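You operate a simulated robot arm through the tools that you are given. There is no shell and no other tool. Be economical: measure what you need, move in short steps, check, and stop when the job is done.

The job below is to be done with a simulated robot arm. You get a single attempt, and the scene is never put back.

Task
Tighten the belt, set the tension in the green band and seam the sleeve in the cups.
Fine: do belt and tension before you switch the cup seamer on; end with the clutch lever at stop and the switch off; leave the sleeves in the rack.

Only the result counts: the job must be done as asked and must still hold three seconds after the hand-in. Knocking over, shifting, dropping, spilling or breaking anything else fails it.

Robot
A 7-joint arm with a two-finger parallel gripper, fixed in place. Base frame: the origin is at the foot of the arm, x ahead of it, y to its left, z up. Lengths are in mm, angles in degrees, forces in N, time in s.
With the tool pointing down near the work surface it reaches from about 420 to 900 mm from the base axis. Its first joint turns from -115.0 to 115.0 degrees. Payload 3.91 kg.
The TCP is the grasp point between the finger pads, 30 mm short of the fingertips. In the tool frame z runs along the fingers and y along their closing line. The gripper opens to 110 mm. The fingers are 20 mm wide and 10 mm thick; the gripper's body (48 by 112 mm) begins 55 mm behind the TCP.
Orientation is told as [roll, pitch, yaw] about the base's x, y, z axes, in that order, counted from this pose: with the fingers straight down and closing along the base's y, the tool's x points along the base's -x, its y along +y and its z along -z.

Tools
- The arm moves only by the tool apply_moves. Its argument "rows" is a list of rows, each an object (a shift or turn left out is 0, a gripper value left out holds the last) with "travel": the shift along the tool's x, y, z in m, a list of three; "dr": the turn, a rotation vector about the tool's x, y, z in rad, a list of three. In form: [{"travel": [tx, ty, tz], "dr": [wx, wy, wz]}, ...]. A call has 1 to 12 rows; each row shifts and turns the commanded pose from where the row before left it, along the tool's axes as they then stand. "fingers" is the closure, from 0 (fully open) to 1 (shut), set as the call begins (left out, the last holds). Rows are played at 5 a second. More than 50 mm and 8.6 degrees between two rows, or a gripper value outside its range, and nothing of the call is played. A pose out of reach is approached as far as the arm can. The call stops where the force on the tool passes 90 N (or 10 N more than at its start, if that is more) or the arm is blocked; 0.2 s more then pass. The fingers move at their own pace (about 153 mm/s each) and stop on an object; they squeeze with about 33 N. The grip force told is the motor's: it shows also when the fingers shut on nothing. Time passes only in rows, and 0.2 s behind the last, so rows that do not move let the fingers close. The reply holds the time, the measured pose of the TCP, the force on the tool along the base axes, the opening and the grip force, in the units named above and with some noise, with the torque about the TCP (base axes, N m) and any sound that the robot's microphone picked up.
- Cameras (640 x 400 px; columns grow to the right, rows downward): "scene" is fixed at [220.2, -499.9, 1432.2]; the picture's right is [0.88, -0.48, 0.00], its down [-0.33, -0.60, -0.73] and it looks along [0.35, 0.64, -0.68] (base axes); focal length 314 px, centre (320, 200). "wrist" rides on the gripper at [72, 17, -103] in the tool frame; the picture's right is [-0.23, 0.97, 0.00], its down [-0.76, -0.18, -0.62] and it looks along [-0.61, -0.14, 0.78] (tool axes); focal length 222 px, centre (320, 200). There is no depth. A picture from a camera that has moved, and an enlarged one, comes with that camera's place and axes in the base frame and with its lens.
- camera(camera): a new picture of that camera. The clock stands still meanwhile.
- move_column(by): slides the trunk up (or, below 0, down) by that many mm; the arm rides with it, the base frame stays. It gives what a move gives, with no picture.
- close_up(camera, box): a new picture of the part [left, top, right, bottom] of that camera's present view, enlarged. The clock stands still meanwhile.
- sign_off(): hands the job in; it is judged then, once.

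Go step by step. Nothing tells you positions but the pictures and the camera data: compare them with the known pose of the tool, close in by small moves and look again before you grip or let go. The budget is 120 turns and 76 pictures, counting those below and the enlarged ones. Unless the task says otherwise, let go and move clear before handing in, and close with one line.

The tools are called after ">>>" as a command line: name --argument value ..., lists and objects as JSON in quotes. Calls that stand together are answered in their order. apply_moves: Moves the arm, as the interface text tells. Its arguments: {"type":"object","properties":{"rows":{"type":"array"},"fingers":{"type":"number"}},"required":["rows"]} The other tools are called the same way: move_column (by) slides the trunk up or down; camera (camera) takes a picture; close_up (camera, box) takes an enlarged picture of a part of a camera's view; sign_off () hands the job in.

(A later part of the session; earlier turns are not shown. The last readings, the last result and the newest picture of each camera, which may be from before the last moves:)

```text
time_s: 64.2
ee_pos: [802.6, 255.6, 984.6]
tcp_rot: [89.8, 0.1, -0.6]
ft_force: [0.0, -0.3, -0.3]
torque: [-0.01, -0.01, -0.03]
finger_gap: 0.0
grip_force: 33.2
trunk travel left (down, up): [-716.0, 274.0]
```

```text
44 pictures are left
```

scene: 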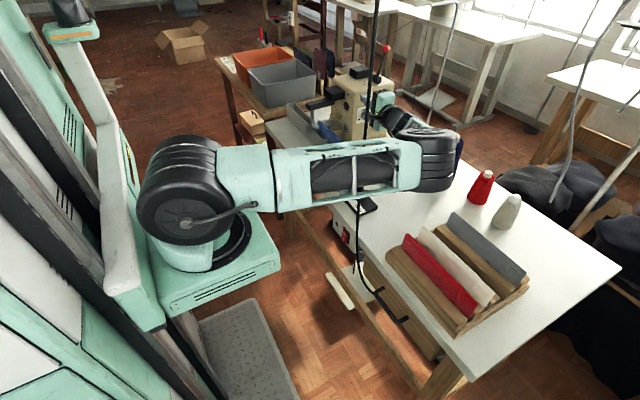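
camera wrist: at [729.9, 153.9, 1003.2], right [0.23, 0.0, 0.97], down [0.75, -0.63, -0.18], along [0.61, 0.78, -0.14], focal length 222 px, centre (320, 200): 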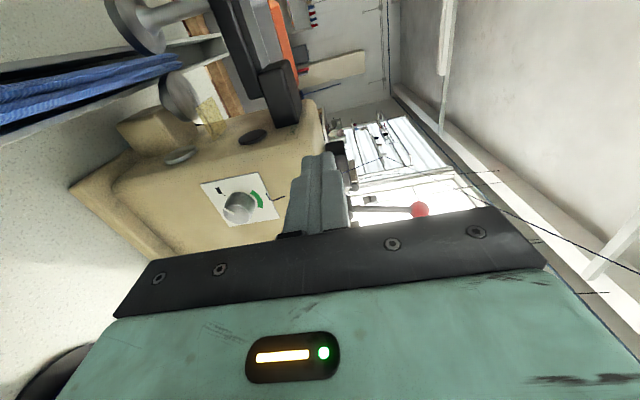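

The upper arm now passes near the hanging cable. I'll zoom in to check.

>>> close_up --camera "scene" --box '[260, 80, 480, 240]'

>>> close_up --camera "wrist" --box '[180, 150, 300, 240]'

```text
2.50 times, centred on (370, 160) of scene
camera zoom: at [220.2, -499.9, 1432.2], right [0.88, -0.48, 0.0], down [-0.33, -0.6, -0.73], along [0.35, 0.64, -0.68], focal length 784 px, centre (195, 300)
```

zoom: 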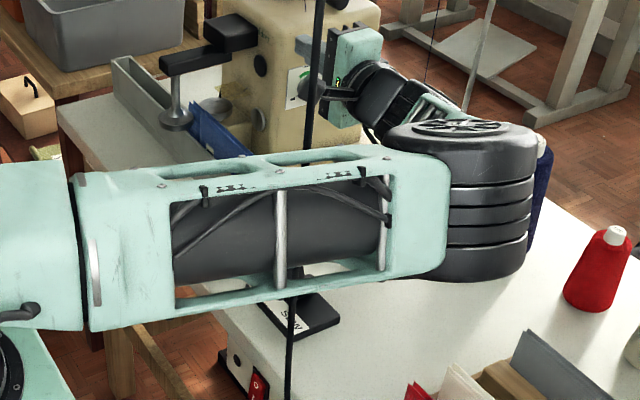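

```text
4.44 times, centred on (240, 195) of wrist
camera zoom: at [729.9, 153.9, 1003.2], right [0.23, 0.0, 0.97], down [0.75, -0.63, -0.18], along [0.61, 0.78, -0.14], focal length 987 px, centre (676, 222)
```

zoom: 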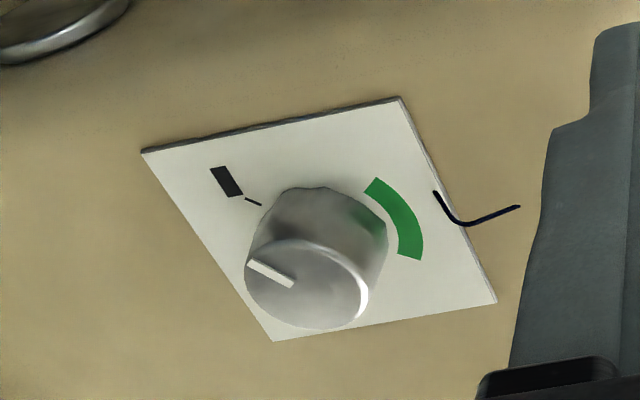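

The dial is now clear: its plate is centred at (857, 338, 889), the knob is 28 mm across and 19 mm deep, and the pointer sits at about -140° while the green band is around the top. To keep the elbow high, I'll raise the trunk and come down with the arm.

>>> move_column --by 220

>>> apply_moves --rows '[{"travel": [0, -0.048, 0]}, {"travel": [0, -0.048, 0]}, {"travel": [0, -0.048, 0]}, {"travel": [0, -0.048, 0]}, {"travel": [0, -0.03, 0]}]' --fingers 0.4

>>> camera --camera "scene"

```text
time_s: 66.5
ee_pos: [801.4, 256.1, 1203.9]
tcp_rot: [89.7, 0.1, -0.7]
ft_force: [-0.3, 0.3, 0.0]
torque: [0.01, -0.02, 0.03]
finger_gap: 0.4
grip_force: 33.3
trunk travel left (down, up): [-936.0, 54.0]
```

```text
time_s: 67.7
ee_pos: [801.0, 251.6, 981.0]
tcp_rot: [89.6, 0.2, -0.6]
ft_force: [0.5, -0.4, 0.1]
torque: [0.01, 0.03, -0.03]
finger_gap: 66.2
grip_force: 0.1
trunk travel left (down, up): [-936.0, 54.0]
```

```text
41 pictures are left
```

scene: 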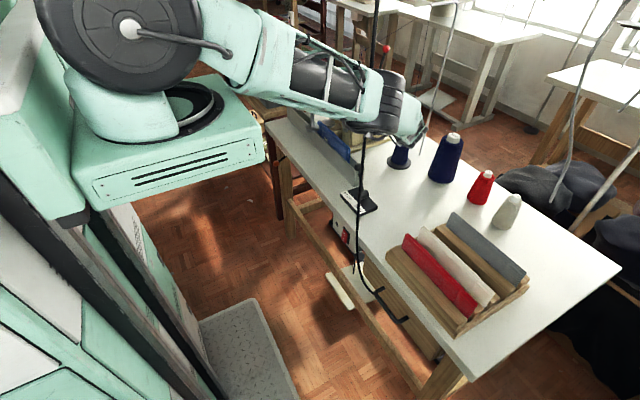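

>>> close_up --camera "scene" --box '[320, 60, 480, 180]'

>>> camera --camera "wrist"

```text
3.33 times, centred on (400, 120) of scene
camera zoom: at [220.2, -499.9, 1432.2], right [0.88, -0.48, 0.0], down [-0.33, -0.6, -0.73], along [0.35, 0.64, -0.68], focal length 1046 px, centre (53, 467)
```

zoom: 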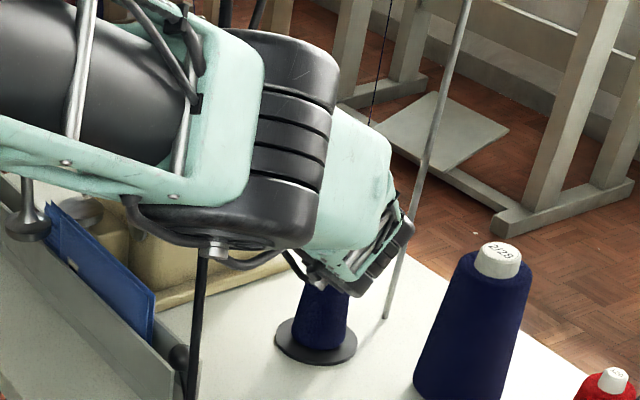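

```text
39 pictures are left
camera wrist: at [729.6, 150.4, 998.8], right [0.23, 0.0, 0.97], down [0.76, -0.63, -0.17], along [0.61, 0.78, -0.15], focal length 222 px, centre (320, 200)
```

wrist: 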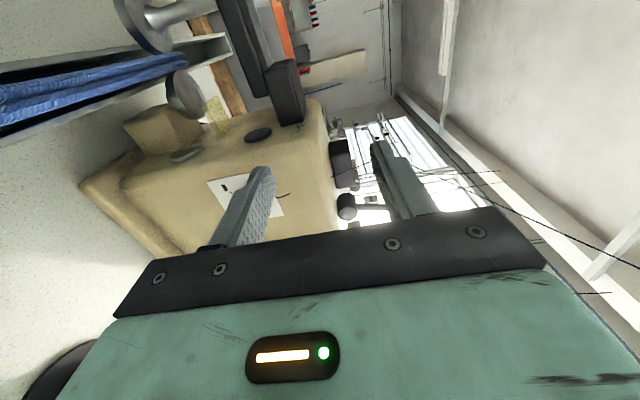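

The elbow is now high and clear. I'll move to in front of the knob at (857, 262, 889) and turn the tool by -20° for the first grip.

>>> apply_moves --rows '[{"travel": [-0.028, 0, 0.005]}, {"travel": [-0.028, 0, 0.005]}, {"travel": [0, -0.03, 0]}, {"travel": [0, -0.03, 0]}, {"travel": [0, -0.032, 0]}, {"travel": [0, 0, 0]}]'

>>> camera --camera "wrist"

>>> close_up --camera "scene" --box '[320, 60, 480, 180]'

```text
time_s: 69.3
ee_pos: [834.2, 232.7, 999.3]
tcp_rot: [90.1, -6.4, -1.5]
ft_force: [0.2, 0.1, -0.1]
torque: [0.05, -0.05, -0.01]
finger_gap: 66.1
grip_force: 0.0
out of reach, approached as far as the arm can: row 1, 2, 3, 4, 5
trunk travel left (down, up): [-936.0, 54.0]
stopped in row 6: the arm was blocked; the commanded pose is now the measured one
```

```text
38 pictures are left
camera wrist: at [758.6, 132.0, 1008.7], right [0.12, -0.01, 0.99], down [0.76, -0.64, -0.09], along [0.64, 0.77, -0.07], focal length 222 px, centre (320, 200)
```

wrist: 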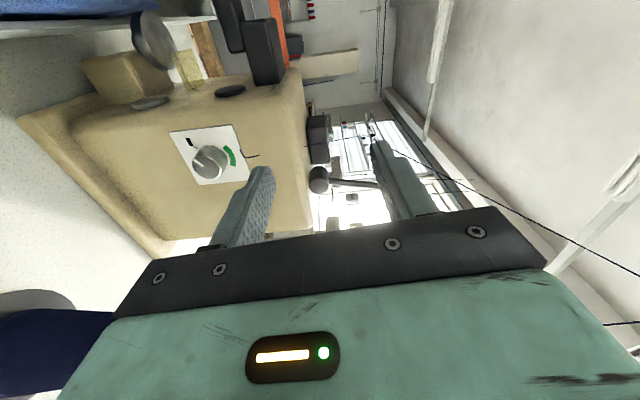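

```text
3.33 times, centred on (400, 120) of scene
camera zoom: at [220.2, -499.9, 1432.2], right [0.88, -0.48, 0.0], down [-0.33, -0.6, -0.73], along [0.35, 0.64, -0.68], focal length 1046 px, centre (53, 467)
```

zoom: 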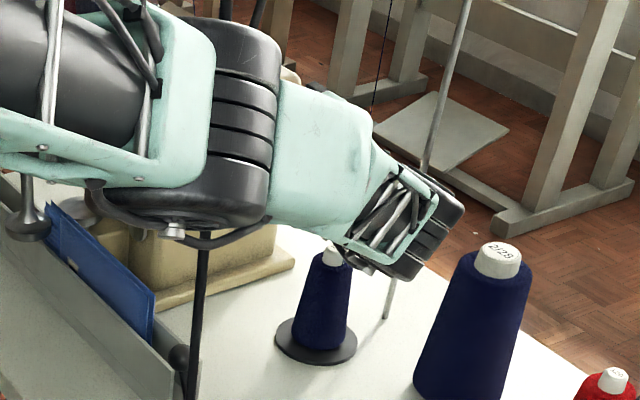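

The arm hit a limit with the trunk so high. I'll rise slightly, fix the orientation and use a middle trunk height.

>>> apply_moves --rows '[{"travel": [0, 0.03, 0]}, {"travel": [0, 0.03, 0]}, {"travel": [0, 0.03, 0]}, {"dr": [0, 0.026, 0.112]}]'

>>> move_column --by -150

>>> close_up --camera "scene" --box '[260, 40, 500, 220]'

```text
time_s: 70.3
ee_pos: [823.7, 232.6, 1082.2]
tcp_rot: [89.9, 0.6, -0.1]
ft_force: [1.1, 0.5, -0.3]
torque: [-0.03, -0.01, 0.01]
finger_gap: 66.1
grip_force: 0.1
trunk travel left (down, up): [-936.0, 54.0]
```

```text
time_s: 72.0
ee_pos: [822.3, 232.3, 932.9]
tcp_rot: [90.0, 0.5, 0.2]
ft_force: [0.3, 0.0, -1.0]
torque: [0.01, 0.01, -0.02]
finger_gap: 65.8
grip_force: 0.0
trunk travel left (down, up): [-786.0, 204.0]
```

```text
2.22 times, centred on (380, 130) of scene
camera zoom: at [220.2, -499.9, 1432.2], right [0.88, -0.48, 0.0], down [-0.33, -0.6, -0.73], along [0.35, 0.64, -0.68], focal length 697 px, centre (187, 356)
```

zoom: 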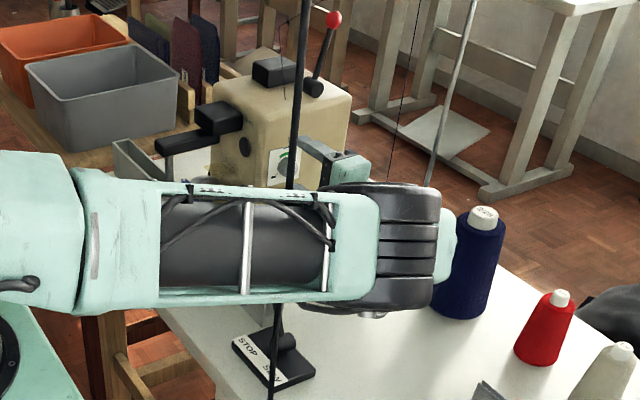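

>>> apply_moves --rows '[{"travel": [-0.012, 0, 0.01]}, {"travel": [-0.012, 0, 0.01]}, {"travel": [-0.011, 0, 0.01]}, {"travel": [0, -0.022, 0]}, {"travel": [0, -0.022, 0]}, {"travel": [0, 0, 0]}]'

>>> camera --camera "wrist"

>>> close_up --camera "scene" --box '[260, 40, 500, 220]'

```text
time_s: 73.5
ee_pos: [844.1, 258.3, 891.4]
tcp_rot: [89.9, 0.7, 0.2]
ft_force: [0.1, 0.1, 0.2]
torque: [0.0, -0.01, 0.02]
finger_gap: 66.0
grip_force: 0.1
out of reach, approached as far as the arm can: row 4, 5
trunk travel left (down, up): [-786.0, 204.0]
```

```text
35 pictures are left
camera wrist: at [771.8, 155.3, 910.2], right [0.24, 0.0, 0.97], down [0.76, -0.62, -0.19], along [0.6, 0.78, -0.15], focal length 222 px, centre (320, 200)
```

wrist: 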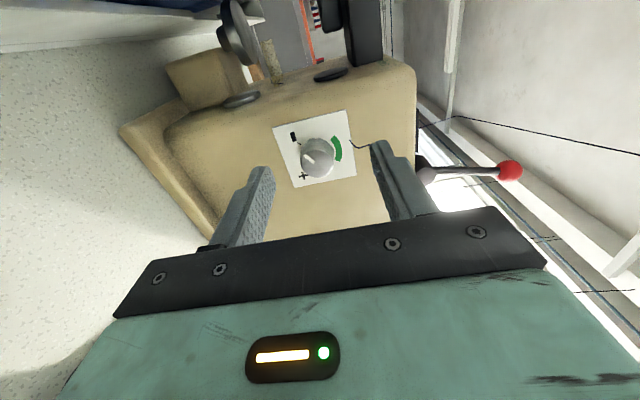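

```text
2.22 times, centred on (380, 130) of scene
camera zoom: at [220.2, -499.9, 1432.2], right [0.88, -0.48, 0.0], down [-0.33, -0.6, -0.73], along [0.35, 0.64, -0.68], focal length 697 px, centre (187, 356)
```

zoom: 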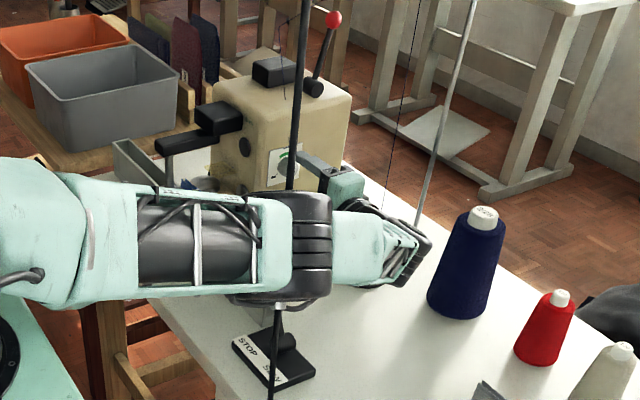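

The knob estimate matches. I need 13 mm more in x, so I'll rise with the arm and lower the trunk by the same amount.

>>> apply_moves --rows '[{"travel": [0, 0.035, 0]}, {"travel": [0, 0.035, 0]}, {"travel": [-0.006, 0, 0]}, {"travel": [0, 0, 0]}]'

>>> move_column --by -70

```text
time_s: 74.5
ee_pos: [851.0, 257.9, 964.7]
tcp_rot: [89.9, 0.6, 0.1]
ft_force: [-0.8, -0.3, 0.7]
torque: [-0.04, 0.0, -0.02]
finger_gap: 66.1
grip_force: 0.1
trunk travel left (down, up): [-786.0, 204.0]
```

```text
time_s: 75.5
ee_pos: [851.8, 257.7, 895.4]
tcp_rot: [90.0, 0.6, 0.0]
ft_force: [0.9, -0.1, 0.5]
torque: [-0.03, -0.03, 0.03]
finger_gap: 66.0
grip_force: 0.2
trunk travel left (down, up): [-716.0, 274.0]
```

>>> apply_moves --rows '[{"travel": [-0.0052, -0.0064, 0]}, {"dr": [0, 0, -0.117]}, {"dr": [0, 0, -0.117]}, {"dr": [0, 0, -0.117]}, {"travel": [0, 0, 0.02]}, {"travel": [0, 0, 0]}]'

>>> camera --camera "wrist"

```text
time_s: 76.9
ee_pos: [855.9, 276.6, 887.8]
tcp_rot: [89.9, -19.4, 0.2]
ft_force: [-0.3, 0.4, 0.1]
torque: [0.01, -0.01, -0.05]
finger_gap: 65.9
grip_force: 0.2
trunk travel left (down, up): [-716.0, 274.0]
```

```text
33 pictures are left
camera wrist: at [782.3, 173.2, 880.4], right [-0.11, 0.0, 0.99], down [0.78, -0.62, 0.09], along [0.62, 0.78, 0.07], focal length 222 px, centre (320, 200)
```

wrist: 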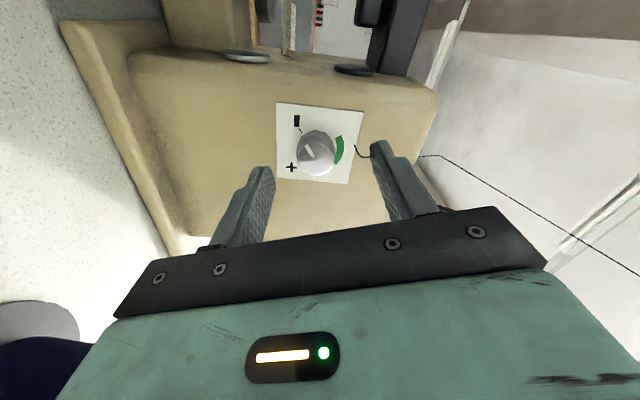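

The gripper is centred on the knob. I'll advance so the fingertips stop just short of the plate.

>>> apply_moves --rows '[{"travel": [0.0007, -0.0019, 0.012]}, {"travel": [0, 0, 0.014]}, {"travel": [0, 0, 0]}]'

>>> camera --camera "wrist"

```text
time_s: 77.7
ee_pos: [854.5, 304.3, 885.8]
tcp_rot: [89.9, -19.5, 0.1]
ft_force: [-0.5, -0.2, -0.4]
torque: [0.0, 0.0, 0.01]
finger_gap: 66.1
grip_force: 0.1
trunk travel left (down, up): [-716.0, 274.0]
```

```text
32 pictures are left
camera wrist: at [782.9, 201.9, 879.1], right [-0.11, 0.0, 0.99], down [0.78, -0.62, 0.09], along [0.62, 0.78, 0.07], focal length 222 px, centre (320, 200)
```

wrist: 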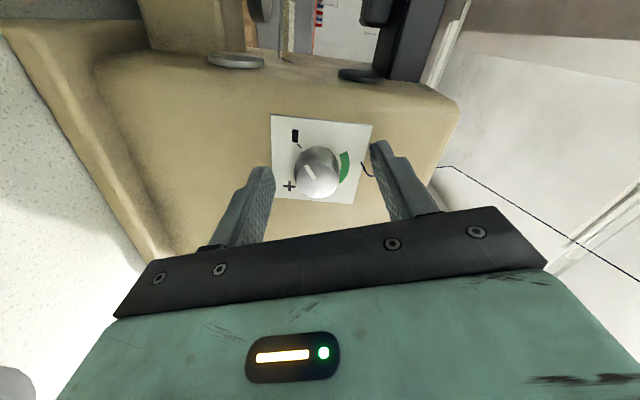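

The knob lies between the fingertips. Closing on it now.

>>> apply_moves --rows '[{}, {}, {}]' --fingers 1

```text
time_s: 78.5
ee_pos: [856.4, 305.6, 883.3]
tcp_rot: [89.7, -19.4, 0.1]
ft_force: [3.1, 1.9, -16.7]
torque: [-0.26, 0.05, -1.0]
finger_gap: 29.2
grip_force: 44.8
trunk travel left (down, up): [-716.0, 274.0]
```

The grip is on the 29 mm knob. I'll relieve the vertical bias a little and turn clockwise by about 69°.

>>> apply_moves --rows '[{"travel": [0.0008, -0.0024, 0]}, {"dr": [0, 0, 0.12]}, {"dr": [0, 0, 0.12]}, {"dr": [0, 0, 0.12]}, {"dr": [0, 0, 0.12]}, {"dr": [0, 0, 0.12]}]'

```text
time_s: 79.9
ee_pos: [856.8, 304.6, 886.6]
tcp_rot: [90.0, 15.0, 0.1]
ft_force: [-2.7, 3.3, 6.4]
torque: [0.15, 0.02, -0.41]
finger_gap: 28.8
grip_force: 44.8
trunk travel left (down, up): [-716.0, 274.0]
```

>>> apply_moves --rows '[{"dr": [0, 0, 0.12]}, {"dr": [0, 0, 0.12]}, {"dr": [0, 0, 0.12]}, {"dr": [0, 0, 0.12]}, {"dr": [0, 0, 0.12]}, {"dr": [0, 0, 0.1]}]'

>>> camera --camera "wrist"

```text
time_s: 81.3
ee_pos: [858.2, 305.1, 888.7]
tcp_rot: [90.4, 55.0, 0.2]
ft_force: [16.4, 23.8, 30.2]
torque: [0.85, -0.1, -0.18]
finger_gap: 28.8
grip_force: 45.0
trunk travel left (down, up): [-716.0, 274.0]
```

```text
31 pictures are left
camera wrist: at [830.5, 201.6, 957.4], right [0.93, 0.0, 0.37], down [0.29, -0.62, -0.73], along [0.23, 0.78, -0.58], focal length 222 px, centre (320, 200)
```

wrist: 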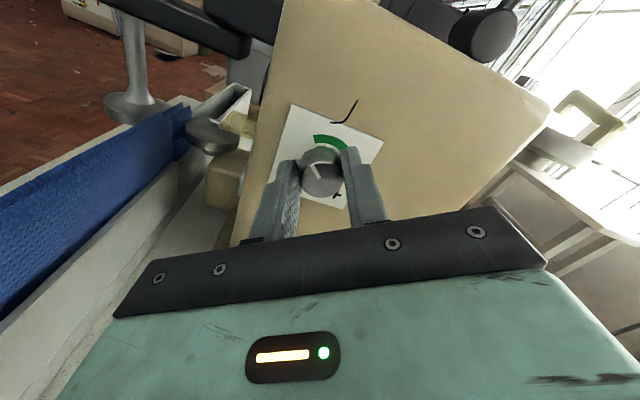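

The knob turned about 74°. I'll open, check the pointer, turn back and re-centre at about (861, 885) for the second grip.

>>> apply_moves --rows '[{}, {}]' --fingers 0.45

>>> apply_moves --rows '[{"dr": [0, 0, -0.13]}, {"dr": [0, 0, -0.13]}, {"dr": [0, 0, -0.13]}, {"dr": [0, 0, -0.13]}, {"dr": [0, 0, -0.13]}, {"dr": [0, 0, -0.13]}, {"dr": [0, 0, -0.13]}, {"dr": [0, 0, -0.13]}, {"dr": [0, 0, -0.13]}, {"dr": [0, 0, -0.09]}, {}]'

>>> close_up --camera "wrist" --box '[240, 90, 400, 220]'

```text
time_s: 81.9
ee_pos: [855.1, 302.6, 881.9]
tcp_rot: [89.7, 55.1, -0.2]
ft_force: [-0.2, 0.7, -0.2]
torque: [-0.01, 0.01, 0.0]
finger_gap: 60.5
grip_force: 0.1
trunk travel left (down, up): [-716.0, 274.0]
```

```text
time_s: 84.3
ee_pos: [855.4, 304.5, 884.1]
tcp_rot: [89.9, -17.3, 0.0]
ft_force: [1.0, -0.9, 0.5]
torque: [0.0, -0.02, 0.0]
finger_gap: 60.3
grip_force: 0.0
trunk travel left (down, up): [-716.0, 274.0]
```

```text
3.08 times, centred on (320, 155) of wrist
camera zoom: at [782.8, 201.6, 879.6], right [-0.07, 0.0, 1.0], down [0.78, -0.62, 0.06], along [0.62, 0.78, 0.04], focal length 684 px, centre (320, 338)
```

zoom: 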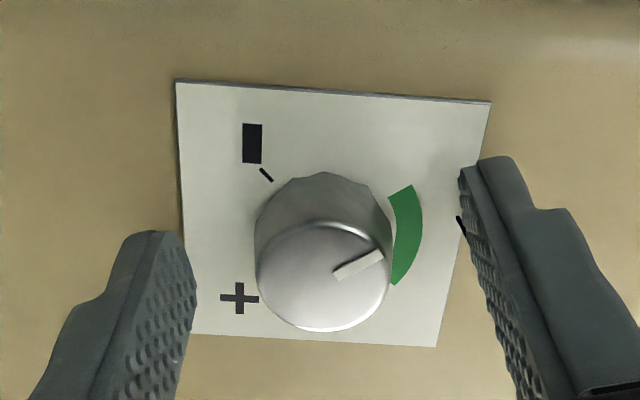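

The pointer now stands at about -22°, just inside the green band (about -29° to +34°). I'll re-centre on the knob at (860, 885) and turn a little more toward the middle.

>>> apply_moves --rows '[{"travel": [-0.0051, -0.0005, 0]}, {}]'

>>> apply_moves --rows '[{}, {}, {}]' --fingers 1

>>> apply_moves --rows '[{"dr": [0, 0, 0.1]}, {"dr": [0, 0, 0.1]}, {"dr": [0, 0, 0.1]}, {}]'

>>> close_up --camera "wrist" --box '[240, 90, 400, 220]'

```text
time_s: 84.9
ee_pos: [861.5, 303.5, 884.9]
tcp_rot: [89.9, -17.1, 0.0]
ft_force: [-0.6, -0.2, 0.1]
torque: [0.04, 0.02, 0.02]
finger_gap: 60.4
grip_force: 0.2
trunk travel left (down, up): [-716.0, 274.0]
```

```text
time_s: 85.7
ee_pos: [861.4, 304.5, 885.5]
tcp_rot: [89.9, -17.1, 0.1]
ft_force: [-1.8, -1.4, 1.6]
torque: [0.08, 0.01, 0.15]
finger_gap: 29.1
grip_force: 44.4
trunk travel left (down, up): [-716.0, 274.0]
```

```text
time_s: 86.7
ee_pos: [861.0, 303.0, 885.3]
tcp_rot: [89.9, 0.1, 0.1]
ft_force: [-4.7, -0.6, -1.8]
torque: [0.03, -0.03, 0.01]
finger_gap: 28.8
grip_force: 44.8
trunk travel left (down, up): [-716.0, 274.0]
```

```text
3.08 times, centred on (320, 155) of wrist
camera zoom: at [789.1, 201.1, 903.0], right [0.23, 0.0, 0.97], down [0.76, -0.62, -0.18], along [0.61, 0.78, -0.14], focal length 684 px, centre (320, 338)
```

zoom: 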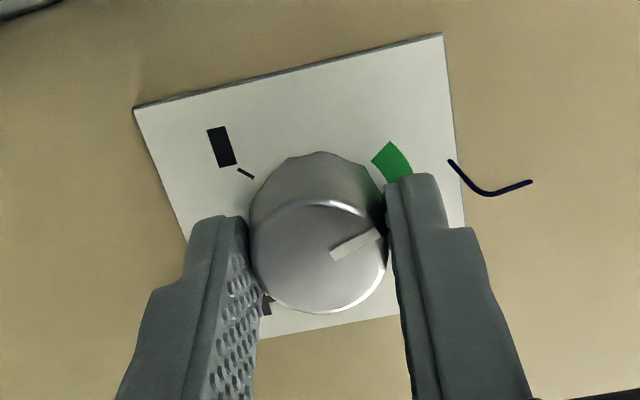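

>>> apply_moves --rows '[{"dr": [0, 0, 0.1]}, {}]'

>>> apply_moves --rows '[{}, {}, {"travel": [0, 0, -0.03]}, {"travel": [0, 0, -0.03]}, {}]' --fingers 0.4

>>> close_up --camera "wrist" --box '[240, 70, 400, 200]'

```text
time_s: 87.3
ee_pos: [860.8, 303.2, 885.8]
tcp_rot: [89.9, 5.9, 0.1]
ft_force: [-3.5, 0.8, -0.1]
torque: [-0.01, 0.0, 0.28]
finger_gap: 28.8
grip_force: 45.4
trunk travel left (down, up): [-716.0, 274.0]
```

```text
time_s: 88.5
ee_pos: [872.8, 247.0, 881.4]
tcp_rot: [90.0, 5.8, 0.3]
ft_force: [-0.1, 0.5, 0.5]
torque: [-0.03, -0.01, -0.03]
finger_gap: 65.9
grip_force: 0.1
out of reach, approached as far as the arm can: row 3, 4
trunk travel left (down, up): [-716.0, 274.0]
```

```text
3.08 times, centred on (320, 135) of wrist
camera zoom: at [803.1, 143.4, 905.6], right [0.32, 0.0, 0.95], down [0.74, -0.62, -0.25], along [0.59, 0.78, -0.2], focal length 684 px, centre (320, 400)
```

zoom: 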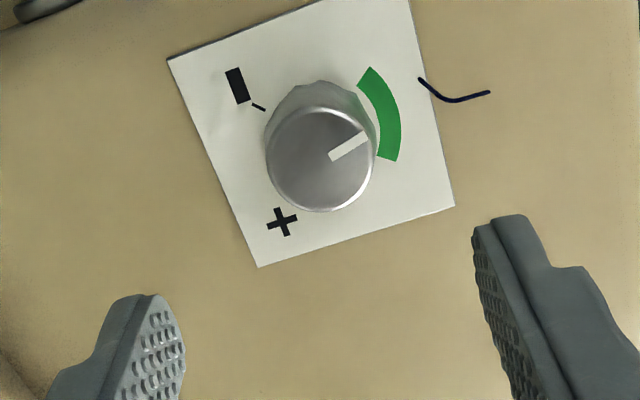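

The tension pointer is in the middle of the green band. I'll lift away, turn the tool back to pointing down and retreat in front of the table.

>>> apply_moves --rows '[{"travel": [0.01, 0.04, 0]}, {"travel": [0.01, 0.04, 0]}, {"travel": [0.02, 0.02, 0]}, {"travel": [0.02, 0, 0]}, {"dr": [0, 0, -0.1]}, {}]' --fingers 1

>>> apply_moves --rows '[{"dr": [0.131, 0, 0]}, {"dr": [0.131, 0, 0]}, {"dr": [0.131, 0, 0]}, {"dr": [0.131, 0, 0]}, {"dr": [0.131, 0, 0]}, {"dr": [0.131, 0, 0]}, {"dr": [0.131, 0, 0]}, {"dr": [0.131, 0, 0]}, {"dr": [0.131, 0, 0]}, {"dr": [0.131, 0, 0]}, {"dr": [0.131, 0, 0]}, {"dr": [0.13, 0, 0]}]'

```text
time_s: 89.9
ee_pos: [898.1, 264.4, 968.5]
tcp_rot: [90.0, 0.0, 0.1]
ft_force: [-0.4, -0.1, 0.4]
torque: [0.01, 0.0, 0.02]
finger_gap: 0.0
grip_force: 33.0
out of reach, approached as far as the arm can: row 1, 2, 3, 4
trunk travel left (down, up): [-716.0, 274.0]
```

```text
time_s: 92.5
ee_pos: [848.8, 236.9, 963.7]
tcp_rot: [-0.2, 0.1, 0.1]
ft_force: [-0.3, -1.7, 0.0]
torque: [-0.01, 0.01, 0.02]
finger_gap: 0.2
grip_force: 33.6
out of reach, approached as far as the arm can: row 1, 2, 7, 8, 9, 10, 11, 12
trunk travel left (down, up): [-716.0, 274.0]
```

>>> apply_moves --rows '[{"travel": [0.045, 0, 0]}, {"travel": [0.045, 0, 0]}, {"travel": [0.045, 0, 0]}, {"travel": [0.045, 0, 0]}, {"travel": [0.045, 0, 0]}, {"travel": [0.045, 0, 0]}, {"travel": [0.04, 0, 0]}, {}]'

>>> camera --camera "scene"

```text
time_s: 94.3
ee_pos: [539.9, 233.6, 965.9]
tcp_rot: [-0.1, 0.2, 0.1]
ft_force: [-0.2, 1.0, 0.1]
torque: [0.01, -0.01, 0.0]
finger_gap: 0.0
grip_force: 32.9
trunk travel left (down, up): [-716.0, 274.0]
```

```text
27 pictures are left
```

scene: 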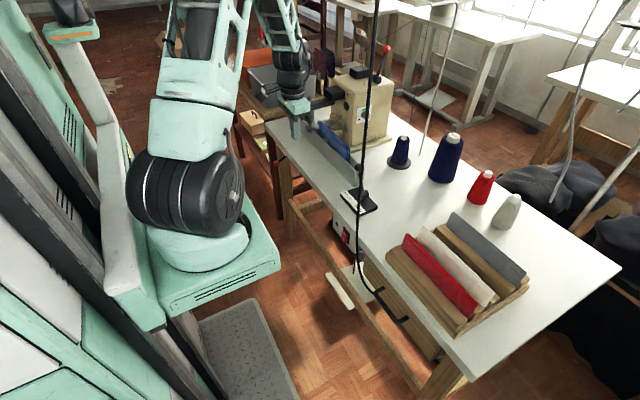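

Everything is still in place. Next the switch: I'll move right to y≈80, tilt the tool forward and lower the trunk for a level view of it.

>>> apply_moves --rows '[{"travel": [0.02, -0.045, 0]}, {"travel": [0.02, -0.045, 0]}, {"travel": [0, -0.045, 0]}, {"travel": [0, -0.019, 0]}, {"dr": [0, -0.13, 0]}, {"dr": [0, -0.13, 0]}, {"dr": [0, -0.13, 0]}, {"dr": [0, -0.13, 0]}, {"dr": [0, -0.13, 0]}, {"dr": [0, -0.13, 0]}, {"dr": [0, -0.13, 0]}, {}]'

```text
time_s: 96.6
ee_pos: [557.3, 88.2, 1004.1]
tcp_rot: [16.3, -40.8, -21.4]
ft_force: [-0.1, 0.8, 0.1]
torque: [0.02, 0.0, -0.02]
finger_gap: 0.0
grip_force: 33.0
out of reach, approached as far as the arm can: row 8, 9, 10, 11
trunk travel left (down, up): [-716.0, 274.0]
stopped in row 11: the arm was blocked; the commanded pose is now the measured one
```

The wrist can't tilt that far in this posture, so I'll settle on a milder tilt of about -25°, which is enough for the rocker.

>>> apply_moves --rows '[{"dr": [0.0175, 0.082, -0.0836]}, {"dr": [0.0175, 0.082, -0.0836]}, {"dr": [0.0175, 0.082, -0.0836]}, {"dr": [0.0175, 0.082, -0.0836]}, {}]'

```text
time_s: 97.8
ee_pos: [556.5, 89.2, 1004.3]
tcp_rot: [-1.9, -24.3, 4.3]
ft_force: [-0.3, 0.0, 0.0]
torque: [-0.01, -0.02, 0.0]
finger_gap: 0.0
grip_force: 32.9
trunk travel left (down, up): [-716.0, 274.0]
```

>>> apply_moves --rows '[{"travel": [0.033, -0.02, -0.015]}, {}]'

>>> move_column --by -260

>>> camera --camera "wrist"

```text
time_s: 98.4
ee_pos: [521.6, 66.9, 1003.9]
tcp_rot: [-1.9, -24.2, 4.2]
ft_force: [-0.4, 0.2, 0.3]
torque: [0.01, 0.01, 0.03]
finger_gap: 0.0
grip_force: 33.2
trunk travel left (down, up): [-716.0, 274.0]
```

```text
time_s: 101.0
ee_pos: [522.7, 67.6, 743.3]
tcp_rot: [-2.0, -24.3, 4.1]
ft_force: [0.8, 0.0, 0.7]
torque: [-0.02, 0.02, 0.0]
finger_gap: 0.1
grip_force: 32.6
trunk travel left (down, up): [-456.0, 534.0]
```

```text
26 pictures are left
camera wrist: at [412.6, 80.3, 808.3], right [0.15, 0.99, 0.06], down [0.45, -0.12, 0.89], along [0.88, -0.1, -0.46], focal length 222 px, centre (320, 200)
```

wrist: 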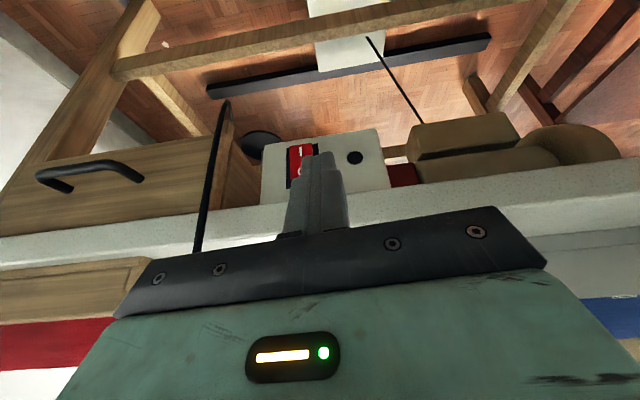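

>>> close_up --camera "wrist" --box '[240, 115, 400, 215]'

>>> close_up --camera "scene" --box '[325, 205, 373, 260]'

```text
4.00 times, centred on (320, 165) of wrist
camera zoom: at [412.6, 80.3, 808.3], right [0.15, 0.99, 0.06], down [0.45, -0.12, 0.89], along [0.88, -0.1, -0.46], focal length 888 px, centre (320, 340)
```

zoom: 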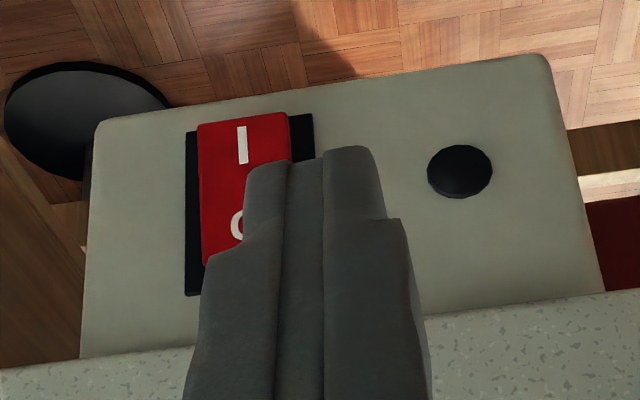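

```text
7.27 times, centred on (349, 232) of scene
camera zoom: at [220.2, -499.9, 1432.2], right [0.88, -0.48, 0.0], down [-0.33, -0.6, -0.73], along [0.35, 0.64, -0.68], focal length 2282 px, centre (109, -36)
```

zoom: 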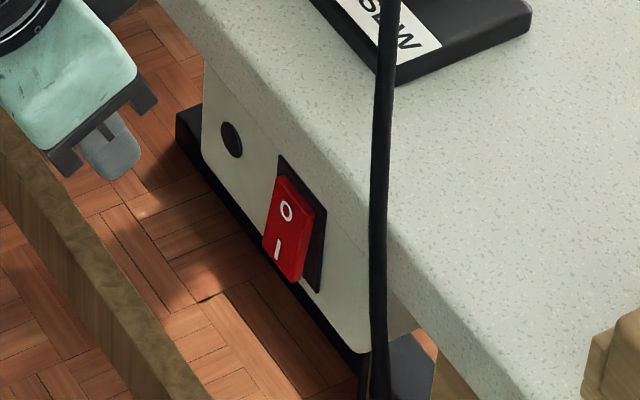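

The rocker is at O, with its lower I half sticking out at (602, 41, 645). I'll align in front of the I half and lower the trunk.

>>> apply_moves --rows '[{"travel": [0, -0.03, 0]}, {"travel": [-0.0209, 0, 0.0095]}, {}]'

>>> move_column --by -77

>>> close_up --camera "wrist" --box '[240, 115, 400, 215]'

```text
time_s: 101.8
ee_pos: [551.0, 42.7, 744.9]
tcp_rot: [-1.8, -24.3, 4.2]
ft_force: [-0.7, -0.5, 0.5]
torque: [0.01, 0.04, -0.01]
finger_gap: 0.3
grip_force: 32.8
out of reach, approached as far as the arm can: row 1
trunk travel left (down, up): [-456.0, 534.0]
```

```text
time_s: 103.0
ee_pos: [549.9, 43.1, 667.2]
tcp_rot: [-1.9, -24.2, 4.3]
ft_force: [-0.4, -0.2, -0.5]
torque: [0.0, -0.02, 0.04]
finger_gap: 0.2
grip_force: 32.9
trunk travel left (down, up): [-379.0, 611.0]
```

```text
4.00 times, centred on (320, 165) of wrist
camera zoom: at [442.6, 55.3, 732.1], right [0.15, 0.99, 0.06], down [0.45, -0.12, 0.89], along [0.88, -0.1, -0.46], focal length 888 px, centre (320, 340)
```

zoom: 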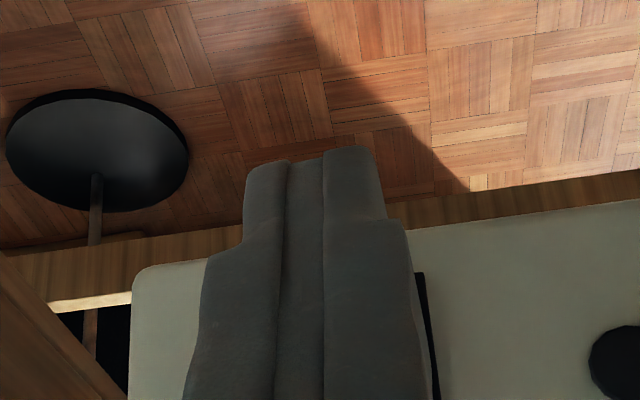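

Aligned at y≈43. I'll advance in small steps until the rocker clicks.

>>> apply_moves --rows '[{"travel": [-0.0091, -0.0007, 0.0041]}, {"travel": [-0.0091, -0.0007, 0.0041]}, {"travel": [-0.0046, 0, 0.0021]}, {"travel": [-0.0046, 0, 0.0021]}, {}]'

```text
time_s: 104.2
ee_pos: [581.7, 42.0, 665.4]
tcp_rot: [-1.8, -24.4, 4.2]
ft_force: [0.3, 0.6, 0.2]
torque: [0.0, -0.03, 0.01]
finger_gap: 0.1
grip_force: 33.0
trunk travel left (down, up): [-379.0, 611.0]
```

>>> apply_moves --rows '[{"travel": [-0.0027, 0, 0.0012]}, {"travel": [-0.0027, 0, 0.0012]}, {}]'

```text
time_s: 105.0
ee_pos: [581.6, 44.0, 666.9]
tcp_rot: [-2.1, -23.8, 4.5]
ft_force: [-73.6, 3.0, 17.9]
torque: [-0.37, -5.62, -0.86]
finger_gap: 0.0
grip_force: 33.0
trunk travel left (down, up): [-379.0, 611.0]
```

The gripper body met the table edge, which overhangs the switch at x≈576. I need about 45° of tilt, so I'll back off and lower the trunk with the arm raised to allow it.

>>> apply_moves --rows '[{"travel": [0.0091, 0, -0.0041]}, {"travel": [0.0182, 0, -0.0082]}, {"travel": [0.0182, 0, -0.0082]}, {}]'

>>> move_column --by -170

>>> apply_moves --rows '[{"travel": [-0.0164, 0, -0.0365]}, {"travel": [-0.0164, 0, -0.0365]}, {"travel": [-0.0164, 0, -0.0365]}, {"travel": [-0.0164, 0, -0.0365]}, {"dr": [0, -0.12, 0]}, {"dr": [0, -0.12, 0]}, {"dr": [0, -0.12, 0]}, {}]'

```text
time_s: 106.0
ee_pos: [536.8, 39.8, 667.2]
tcp_rot: [-1.9, -24.3, 4.2]
ft_force: [1.1, 0.0, 0.5]
torque: [0.01, 0.02, 0.0]
finger_gap: 0.0
grip_force: 32.8
trunk travel left (down, up): [-379.0, 611.0]
```

```text
time_s: 107.9
ee_pos: [538.3, 39.8, 496.8]
tcp_rot: [-1.9, -24.1, 4.1]
ft_force: [0.4, -0.6, -1.0]
torque: [0.04, -0.01, 0.0]
finger_gap: 0.0
grip_force: 32.8
trunk travel left (down, up): [-209.0, 781.0]
```

```text
time_s: 109.7
ee_pos: [538.0, 42.3, 655.2]
tcp_rot: [-2.4, -45.0, 5.2]
ft_force: [0.6, 0.1, -0.2]
torque: [-0.01, 0.03, -0.01]
finger_gap: 0.0
grip_force: 33.0
trunk travel left (down, up): [-209.0, 781.0]
```

The 45° tilt works here. Advancing to the I half.

>>> apply_moves --rows '[{"travel": [-0.0099, -0.003, 0.0099]}, {"travel": [-0.0099, -0.002, 0.0099]}, {"travel": [-0.0035, 0, 0.0035]}, {}]'

>>> apply_moves --rows '[{"travel": [-0.0028, 0, 0.0028]}, {"travel": [-0.0028, 0, 0.0028]}, {}]'

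```text
time_s: 110.7
ee_pos: [571.6, 42.1, 656.5]
tcp_rot: [-2.4, -44.8, 5.1]
ft_force: [0.5, -0.6, 0.0]
torque: [-0.04, -0.01, 0.0]
finger_gap: 0.1
grip_force: 33.1
trunk travel left (down, up): [-209.0, 781.0]
```

```text
time_s: 111.5
ee_pos: [577.3, 43.3, 656.1]
tcp_rot: [-2.5, -44.8, 5.3]
ft_force: [-37.2, -3.8, 3.7]
torque: [-0.31, 0.42, -0.2]
finger_gap: 0.0
grip_force: 33.0
trunk travel left (down, up): [-209.0, 781.0]
```

Contact is at the tip as intended. Pressing further.

>>> apply_moves --rows '[{"travel": [-0.0018, 0, 0.0018]}, {"travel": [-0.0018, 0, 0.0018]}, {}]'

>>> close_up --camera "scene" --box '[325, 205, 373, 260]'

```text
time_s: 112.1
ee_pos: [576.8, 43.9, 653.4]
tcp_rot: [-2.5, -44.4, 5.5]
ft_force: [-38.6, -2.9, 9.9]
torque: [-0.12, 0.27, -0.13]
finger_gap: 0.0
grip_force: 32.6
trunk travel left (down, up): [-209.0, 781.0]
stopped in row 2: the force on the tool passed its limit at 98 N (the readings are from after the stop); the commanded pose is now the measured one
```

```text
7.27 times, centred on (349, 232) of scene
camera zoom: at [220.2, -499.9, 1432.2], right [0.88, -0.48, 0.0], down [-0.33, -0.6, -0.73], along [0.35, 0.64, -0.68], focal length 2282 px, centre (109, -36)
```

zoom: 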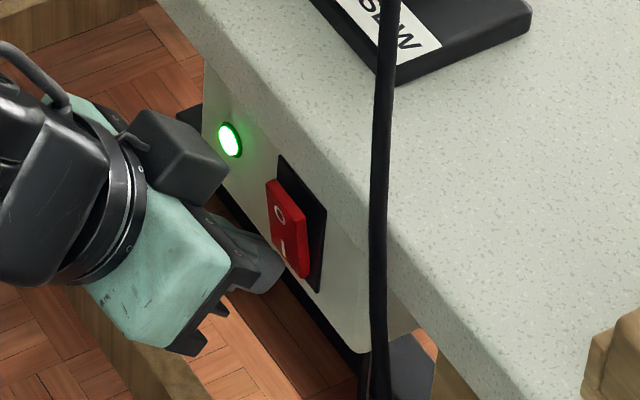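

The green lamp is lit, so the seamer is on. I'll back off, raise the trunk and look at the clutch lever.

>>> apply_moves --rows '[{"travel": [0.0141, 0, -0.0141]}, {"travel": [0.0141, 0, -0.0141]}, {}]' --fingers 0.64

>>> move_column --by 240

>>> camera --camera "wrist"

>>> close_up --camera "scene" --box '[325, 140, 405, 220]'

```text
time_s: 112.9
ee_pos: [539.4, 39.7, 653.4]
tcp_rot: [-2.5, -44.5, 5.4]
ft_force: [-0.4, 0.7, 0.4]
torque: [0.03, 0.05, 0.01]
finger_gap: 39.6
grip_force: 0.1
trunk travel left (down, up): [-209.0, 781.0]
```

```text
time_s: 115.4
ee_pos: [539.4, 39.3, 893.9]
tcp_rot: [-2.6, -44.5, 5.3]
ft_force: [0.2, 0.3, -0.4]
torque: [0.0, -0.03, 0.01]
finger_gap: 39.7
grip_force: 0.0
trunk travel left (down, up): [-449.0, 541.0]
```

```text
21 pictures are left
camera wrist: at [414.6, 50.2, 916.5], right [0.1, 0.99, 0.13], down [0.11, -0.14, 0.98], along [0.99, -0.08, -0.13], focal length 222 px, centre (320, 200)
```

wrist: 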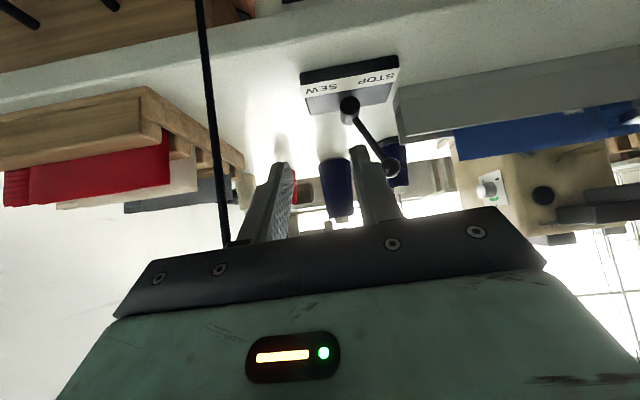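

```text
5.00 times, centred on (365, 180) of scene
camera zoom: at [220.2, -499.9, 1432.2], right [0.88, -0.48, 0.0], down [-0.33, -0.6, -0.73], along [0.35, 0.64, -0.68], focal length 1568 px, centre (95, 300)
```

zoom: 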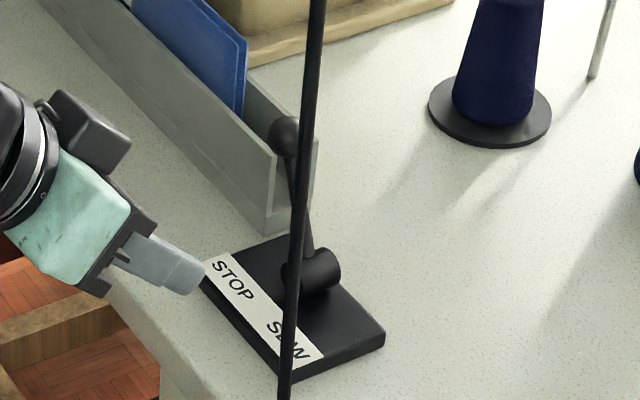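

The clutch ball is at (692, 120, 852), and the lever pivots about its hub at (690, 80, 770). I'll place the slightly open fingers astride the ball.

>>> apply_moves --rows '[{"travel": [-0.0026, 0.04, 0.0026]}, {"travel": [-0.0026, 0.04, 0.0026]}, {"travel": [-0.0248, -0.0032, 0.0245]}, {"travel": [-0.0248, -0.0032, 0.0245]}, {"travel": [-0.0248, -0.0032, 0.0245]}, {"travel": [-0.0248, -0.0032, 0.0245]}, {}]'

>>> camera --camera "wrist"

```text
time_s: 117.0
ee_pos: [683.9, 114.5, 891.1]
tcp_rot: [-2.6, -44.5, 5.3]
ft_force: [0.5, 0.2, 0.8]
torque: [0.0, 0.01, -0.01]
finger_gap: 39.3
grip_force: 0.1
trunk travel left (down, up): [-449.0, 541.0]
```

```text
19 pictures are left
camera wrist: at [558.4, 125.4, 914.2], right [0.1, 0.99, 0.13], down [0.11, -0.14, 0.98], along [0.99, -0.08, -0.13], focal length 222 px, centre (320, 200)
```

wrist: 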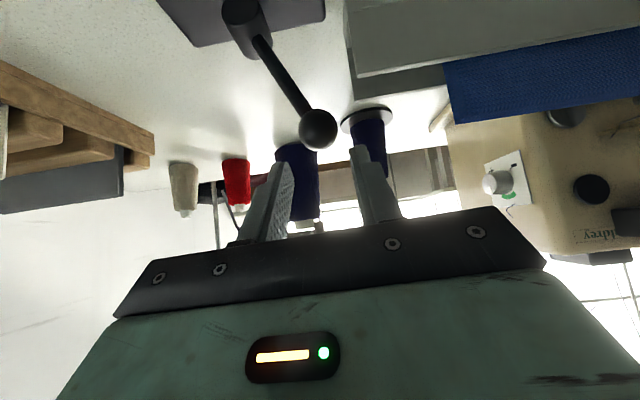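

>>> apply_moves --rows '[{"travel": [0, 0.005, 0]}, {"travel": [0.0109, 0.0005, 0.0068]}, {"travel": [0.0109, 0.0005, 0.0068]}, {}]'

>>> camera --camera "wrist"

```text
time_s: 118.0
ee_pos: [674.2, 120.4, 865.6]
tcp_rot: [-2.4, -44.5, 5.3]
ft_force: [-1.1, 0.2, -1.0]
torque: [-0.02, 0.0, 0.01]
finger_gap: 39.8
grip_force: 0.0
trunk travel left (down, up): [-449.0, 541.0]
```

```text
18 pictures are left
camera wrist: at [550.5, 130.8, 888.8], right [0.1, 0.99, 0.13], down [0.11, -0.14, 0.98], along [0.99, -0.08, -0.13], focal length 222 px, centre (320, 200)
```

wrist: 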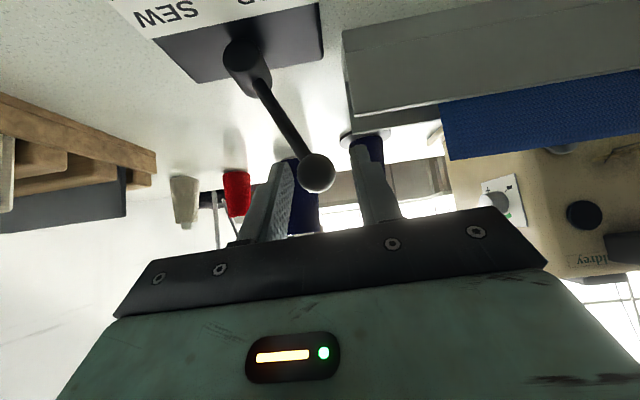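

The ball is between the fingers. Pushing toward SEW in small steps.

>>> apply_moves --rows '[{"travel": [0.0006, -0.009, -0.0006]}, {"travel": [0.0006, -0.009, -0.0006]}, {"travel": [0.0006, -0.009, -0.0006]}, {"travel": [0.0006, -0.009, -0.0006]}, {"travel": [0.0006, -0.009, -0.0006]}, {"travel": [0.0006, -0.009, -0.0006]}]'

>>> apply_moves --rows '[{"travel": [0.0006, -0.009, -0.0006]}, {"travel": [0.0006, -0.009, -0.0006]}, {"travel": [0.0006, -0.009, -0.0006]}, {"travel": [0.0005, -0.006, -0.0005]}, {}]'

>>> camera --camera "wrist"

```text
time_s: 119.4
ee_pos: [672.6, 66.0, 866.6]
tcp_rot: [-2.6, -44.5, 5.3]
ft_force: [0.2, 0.1, 0.1]
torque: [0.0, 0.01, 0.01]
finger_gap: 39.8
grip_force: 0.0
trunk travel left (down, up): [-449.0, 541.0]
```

```text
time_s: 120.6
ee_pos: [673.6, 32.1, 868.0]
tcp_rot: [-2.5, -44.5, 5.5]
ft_force: [-0.1, 2.1, -0.9]
torque: [0.02, 0.02, 0.03]
finger_gap: 40.9
grip_force: 1.9
trunk travel left (down, up): [-449.0, 541.0]
```

```text
17 pictures are left
camera wrist: at [548.8, 43.5, 890.2], right [0.1, 0.99, 0.13], down [0.12, -0.14, 0.98], along [0.99, -0.08, -0.13], focal length 222 px, centre (320, 200)
```

wrist: 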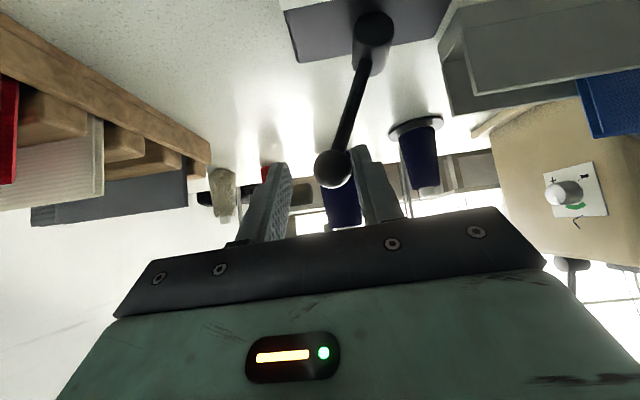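

>>> apply_moves --rows '[{"travel": [0.0003, -0.004, -0.0003]}, {"travel": [0.0003, -0.003, -0.0003]}, {}, {}]'

>>> close_up --camera "scene" --box '[270, 60, 430, 180]'

```text
time_s: 121.6
ee_pos: [672.1, 28.3, 869.1]
tcp_rot: [-2.5, -44.6, 5.5]
ft_force: [1.7, 18.7, -3.6]
torque: [0.24, 0.03, 0.32]
finger_gap: 49.2
grip_force: 9.9
trunk travel left (down, up): [-449.0, 541.0]
```

```text
3.33 times, centred on (350, 120) of scene
camera zoom: at [220.2, -499.9, 1432.2], right [0.88, -0.48, 0.0], down [-0.33, -0.6, -0.73], along [0.35, 0.64, -0.68], focal length 1046 px, centre (220, 467)
```

zoom: 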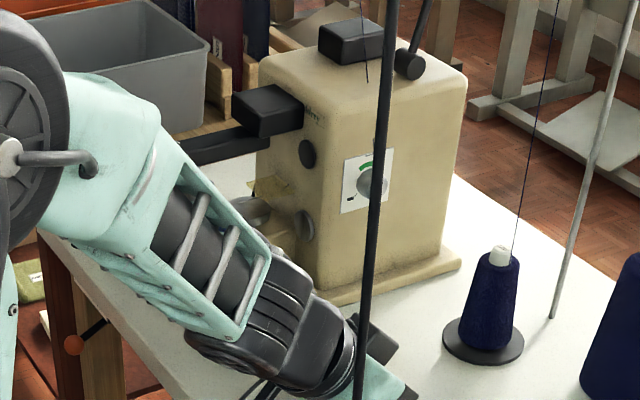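

The lever is at its SEW stop. I'll ease off slightly, wait and watch the sleeve.

>>> apply_moves --rows '[{"travel": [-0.0003, 0.006, 0.0003]}, {}, {}, {}, {}, {}, {}, {}, {}, {}]'

>>> camera --camera "wrist"

```text
time_s: 123.8
ee_pos: [671.6, 32.5, 869.7]
tcp_rot: [-2.6, -44.5, 5.3]
ft_force: [1.3, 4.8, 0.9]
torque: [0.12, -0.03, 0.06]
finger_gap: 42.2
grip_force: 2.7
trunk travel left (down, up): [-449.0, 541.0]
```

```text
15 pictures are left
camera wrist: at [547.3, 42.8, 891.4], right [0.1, 0.99, 0.13], down [0.11, -0.14, 0.98], along [0.99, -0.08, -0.13], focal length 222 px, centre (320, 200)
```

wrist: 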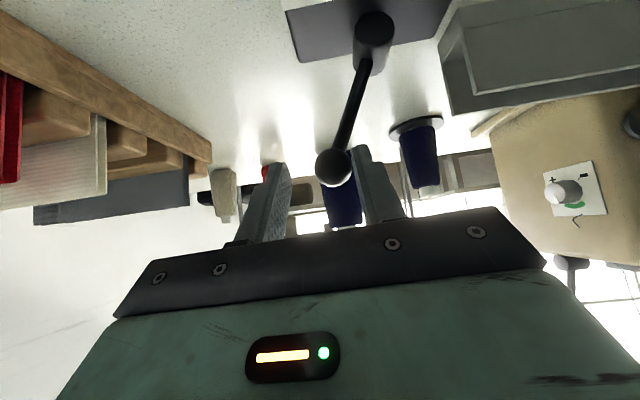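

The sleeve has moved left along the trough, so it is sewing. I'll check its progress.

>>> close_up --camera "scene" --box '[240, 70, 370, 170]'

```text
4.00 times, centred on (305, 120) of scene
camera zoom: at [220.2, -499.9, 1432.2], right [0.88, -0.48, 0.0], down [-0.33, -0.6, -0.73], along [0.35, 0.64, -0.68], focal length 1255 px, centre (380, 520)
```

zoom: 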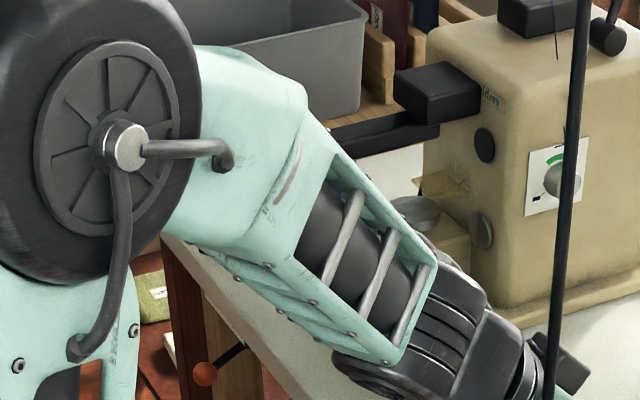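

The arm hides the sleeve, so I'll lift off the lever and turn the wrist camera left to watch.

>>> apply_moves --rows '[{"travel": [-0.0245, 0, -0.025]}, {"travel": [-0.0245, 0, -0.025]}, {"travel": [-0.0245, 0, -0.025]}, {"dr": [-0.092, 0, -0.093]}, {"dr": [-0.092, 0, -0.093]}, {"dr": [-0.092, 0, -0.093]}, {"dr": [-0.092, 0, -0.093]}, {"dr": [-0.092, 0, -0.093]}]'

>>> camera --camera "wrist"

```text
time_s: 125.6
ee_pos: [670.6, 35.4, 973.3]
tcp_rot: [-1.8, -43.5, 42.3]
ft_force: [-0.3, -0.5, 1.0]
torque: [-0.02, -0.03, -0.01]
finger_gap: 39.8
grip_force: 0.1
trunk travel left (down, up): [-449.0, 541.0]
```

```text
13 pictures are left
camera wrist: at [567.0, -31.5, 998.5], right [-0.52, 0.84, 0.13], down [0.2, -0.04, 0.98], along [0.83, 0.53, -0.15], focal length 222 px, centre (320, 200)
```

wrist: 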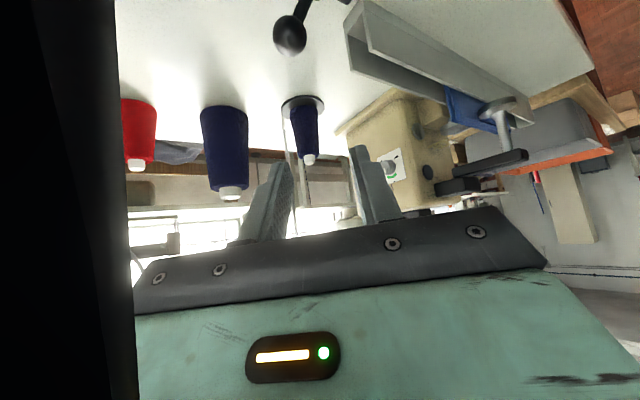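

The view is clear: the sleeve's tail is at y≈313, moving about 18 mm/s toward the cups near y≈470. I'll wait.

>>> apply_moves --rows '[{}, {}, {}, {}, {}, {}, {}, {}, {}, {}, {}, {}]'

>>> apply_moves --rows '[{}, {}, {}, {}, {}, {}, {}, {}, {}, {}, {}, {}]'

>>> close_up --camera "wrist" --box '[340, 0, 640, 200]'

```text
time_s: 128.2
ee_pos: [670.6, 36.2, 972.9]
tcp_rot: [-1.7, -43.6, 42.3]
ft_force: [1.1, -0.6, 0.7]
torque: [0.03, -0.01, 0.03]
finger_gap: 39.5
grip_force: 0.0
trunk travel left (down, up): [-449.0, 541.0]
```

```text
time_s: 130.8
ee_pos: [671.4, 36.7, 973.0]
tcp_rot: [-1.8, -43.5, 42.2]
ft_force: [-0.2, 1.0, 0.1]
torque: [0.01, 0.02, 0.0]
finger_gap: 39.7
grip_force: 0.1
trunk travel left (down, up): [-449.0, 541.0]
```

```text
2.00 times, centred on (490, 100) of wrist
camera zoom: at [566.9, -31.3, 998.5], right [-0.52, 0.84, 0.13], down [0.2, -0.04, 0.98], along [0.83, 0.53, -0.15], focal length 444 px, centre (-20, 400)
```

zoom: 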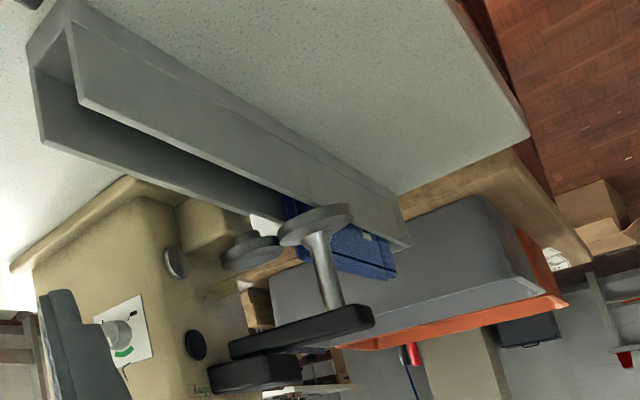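

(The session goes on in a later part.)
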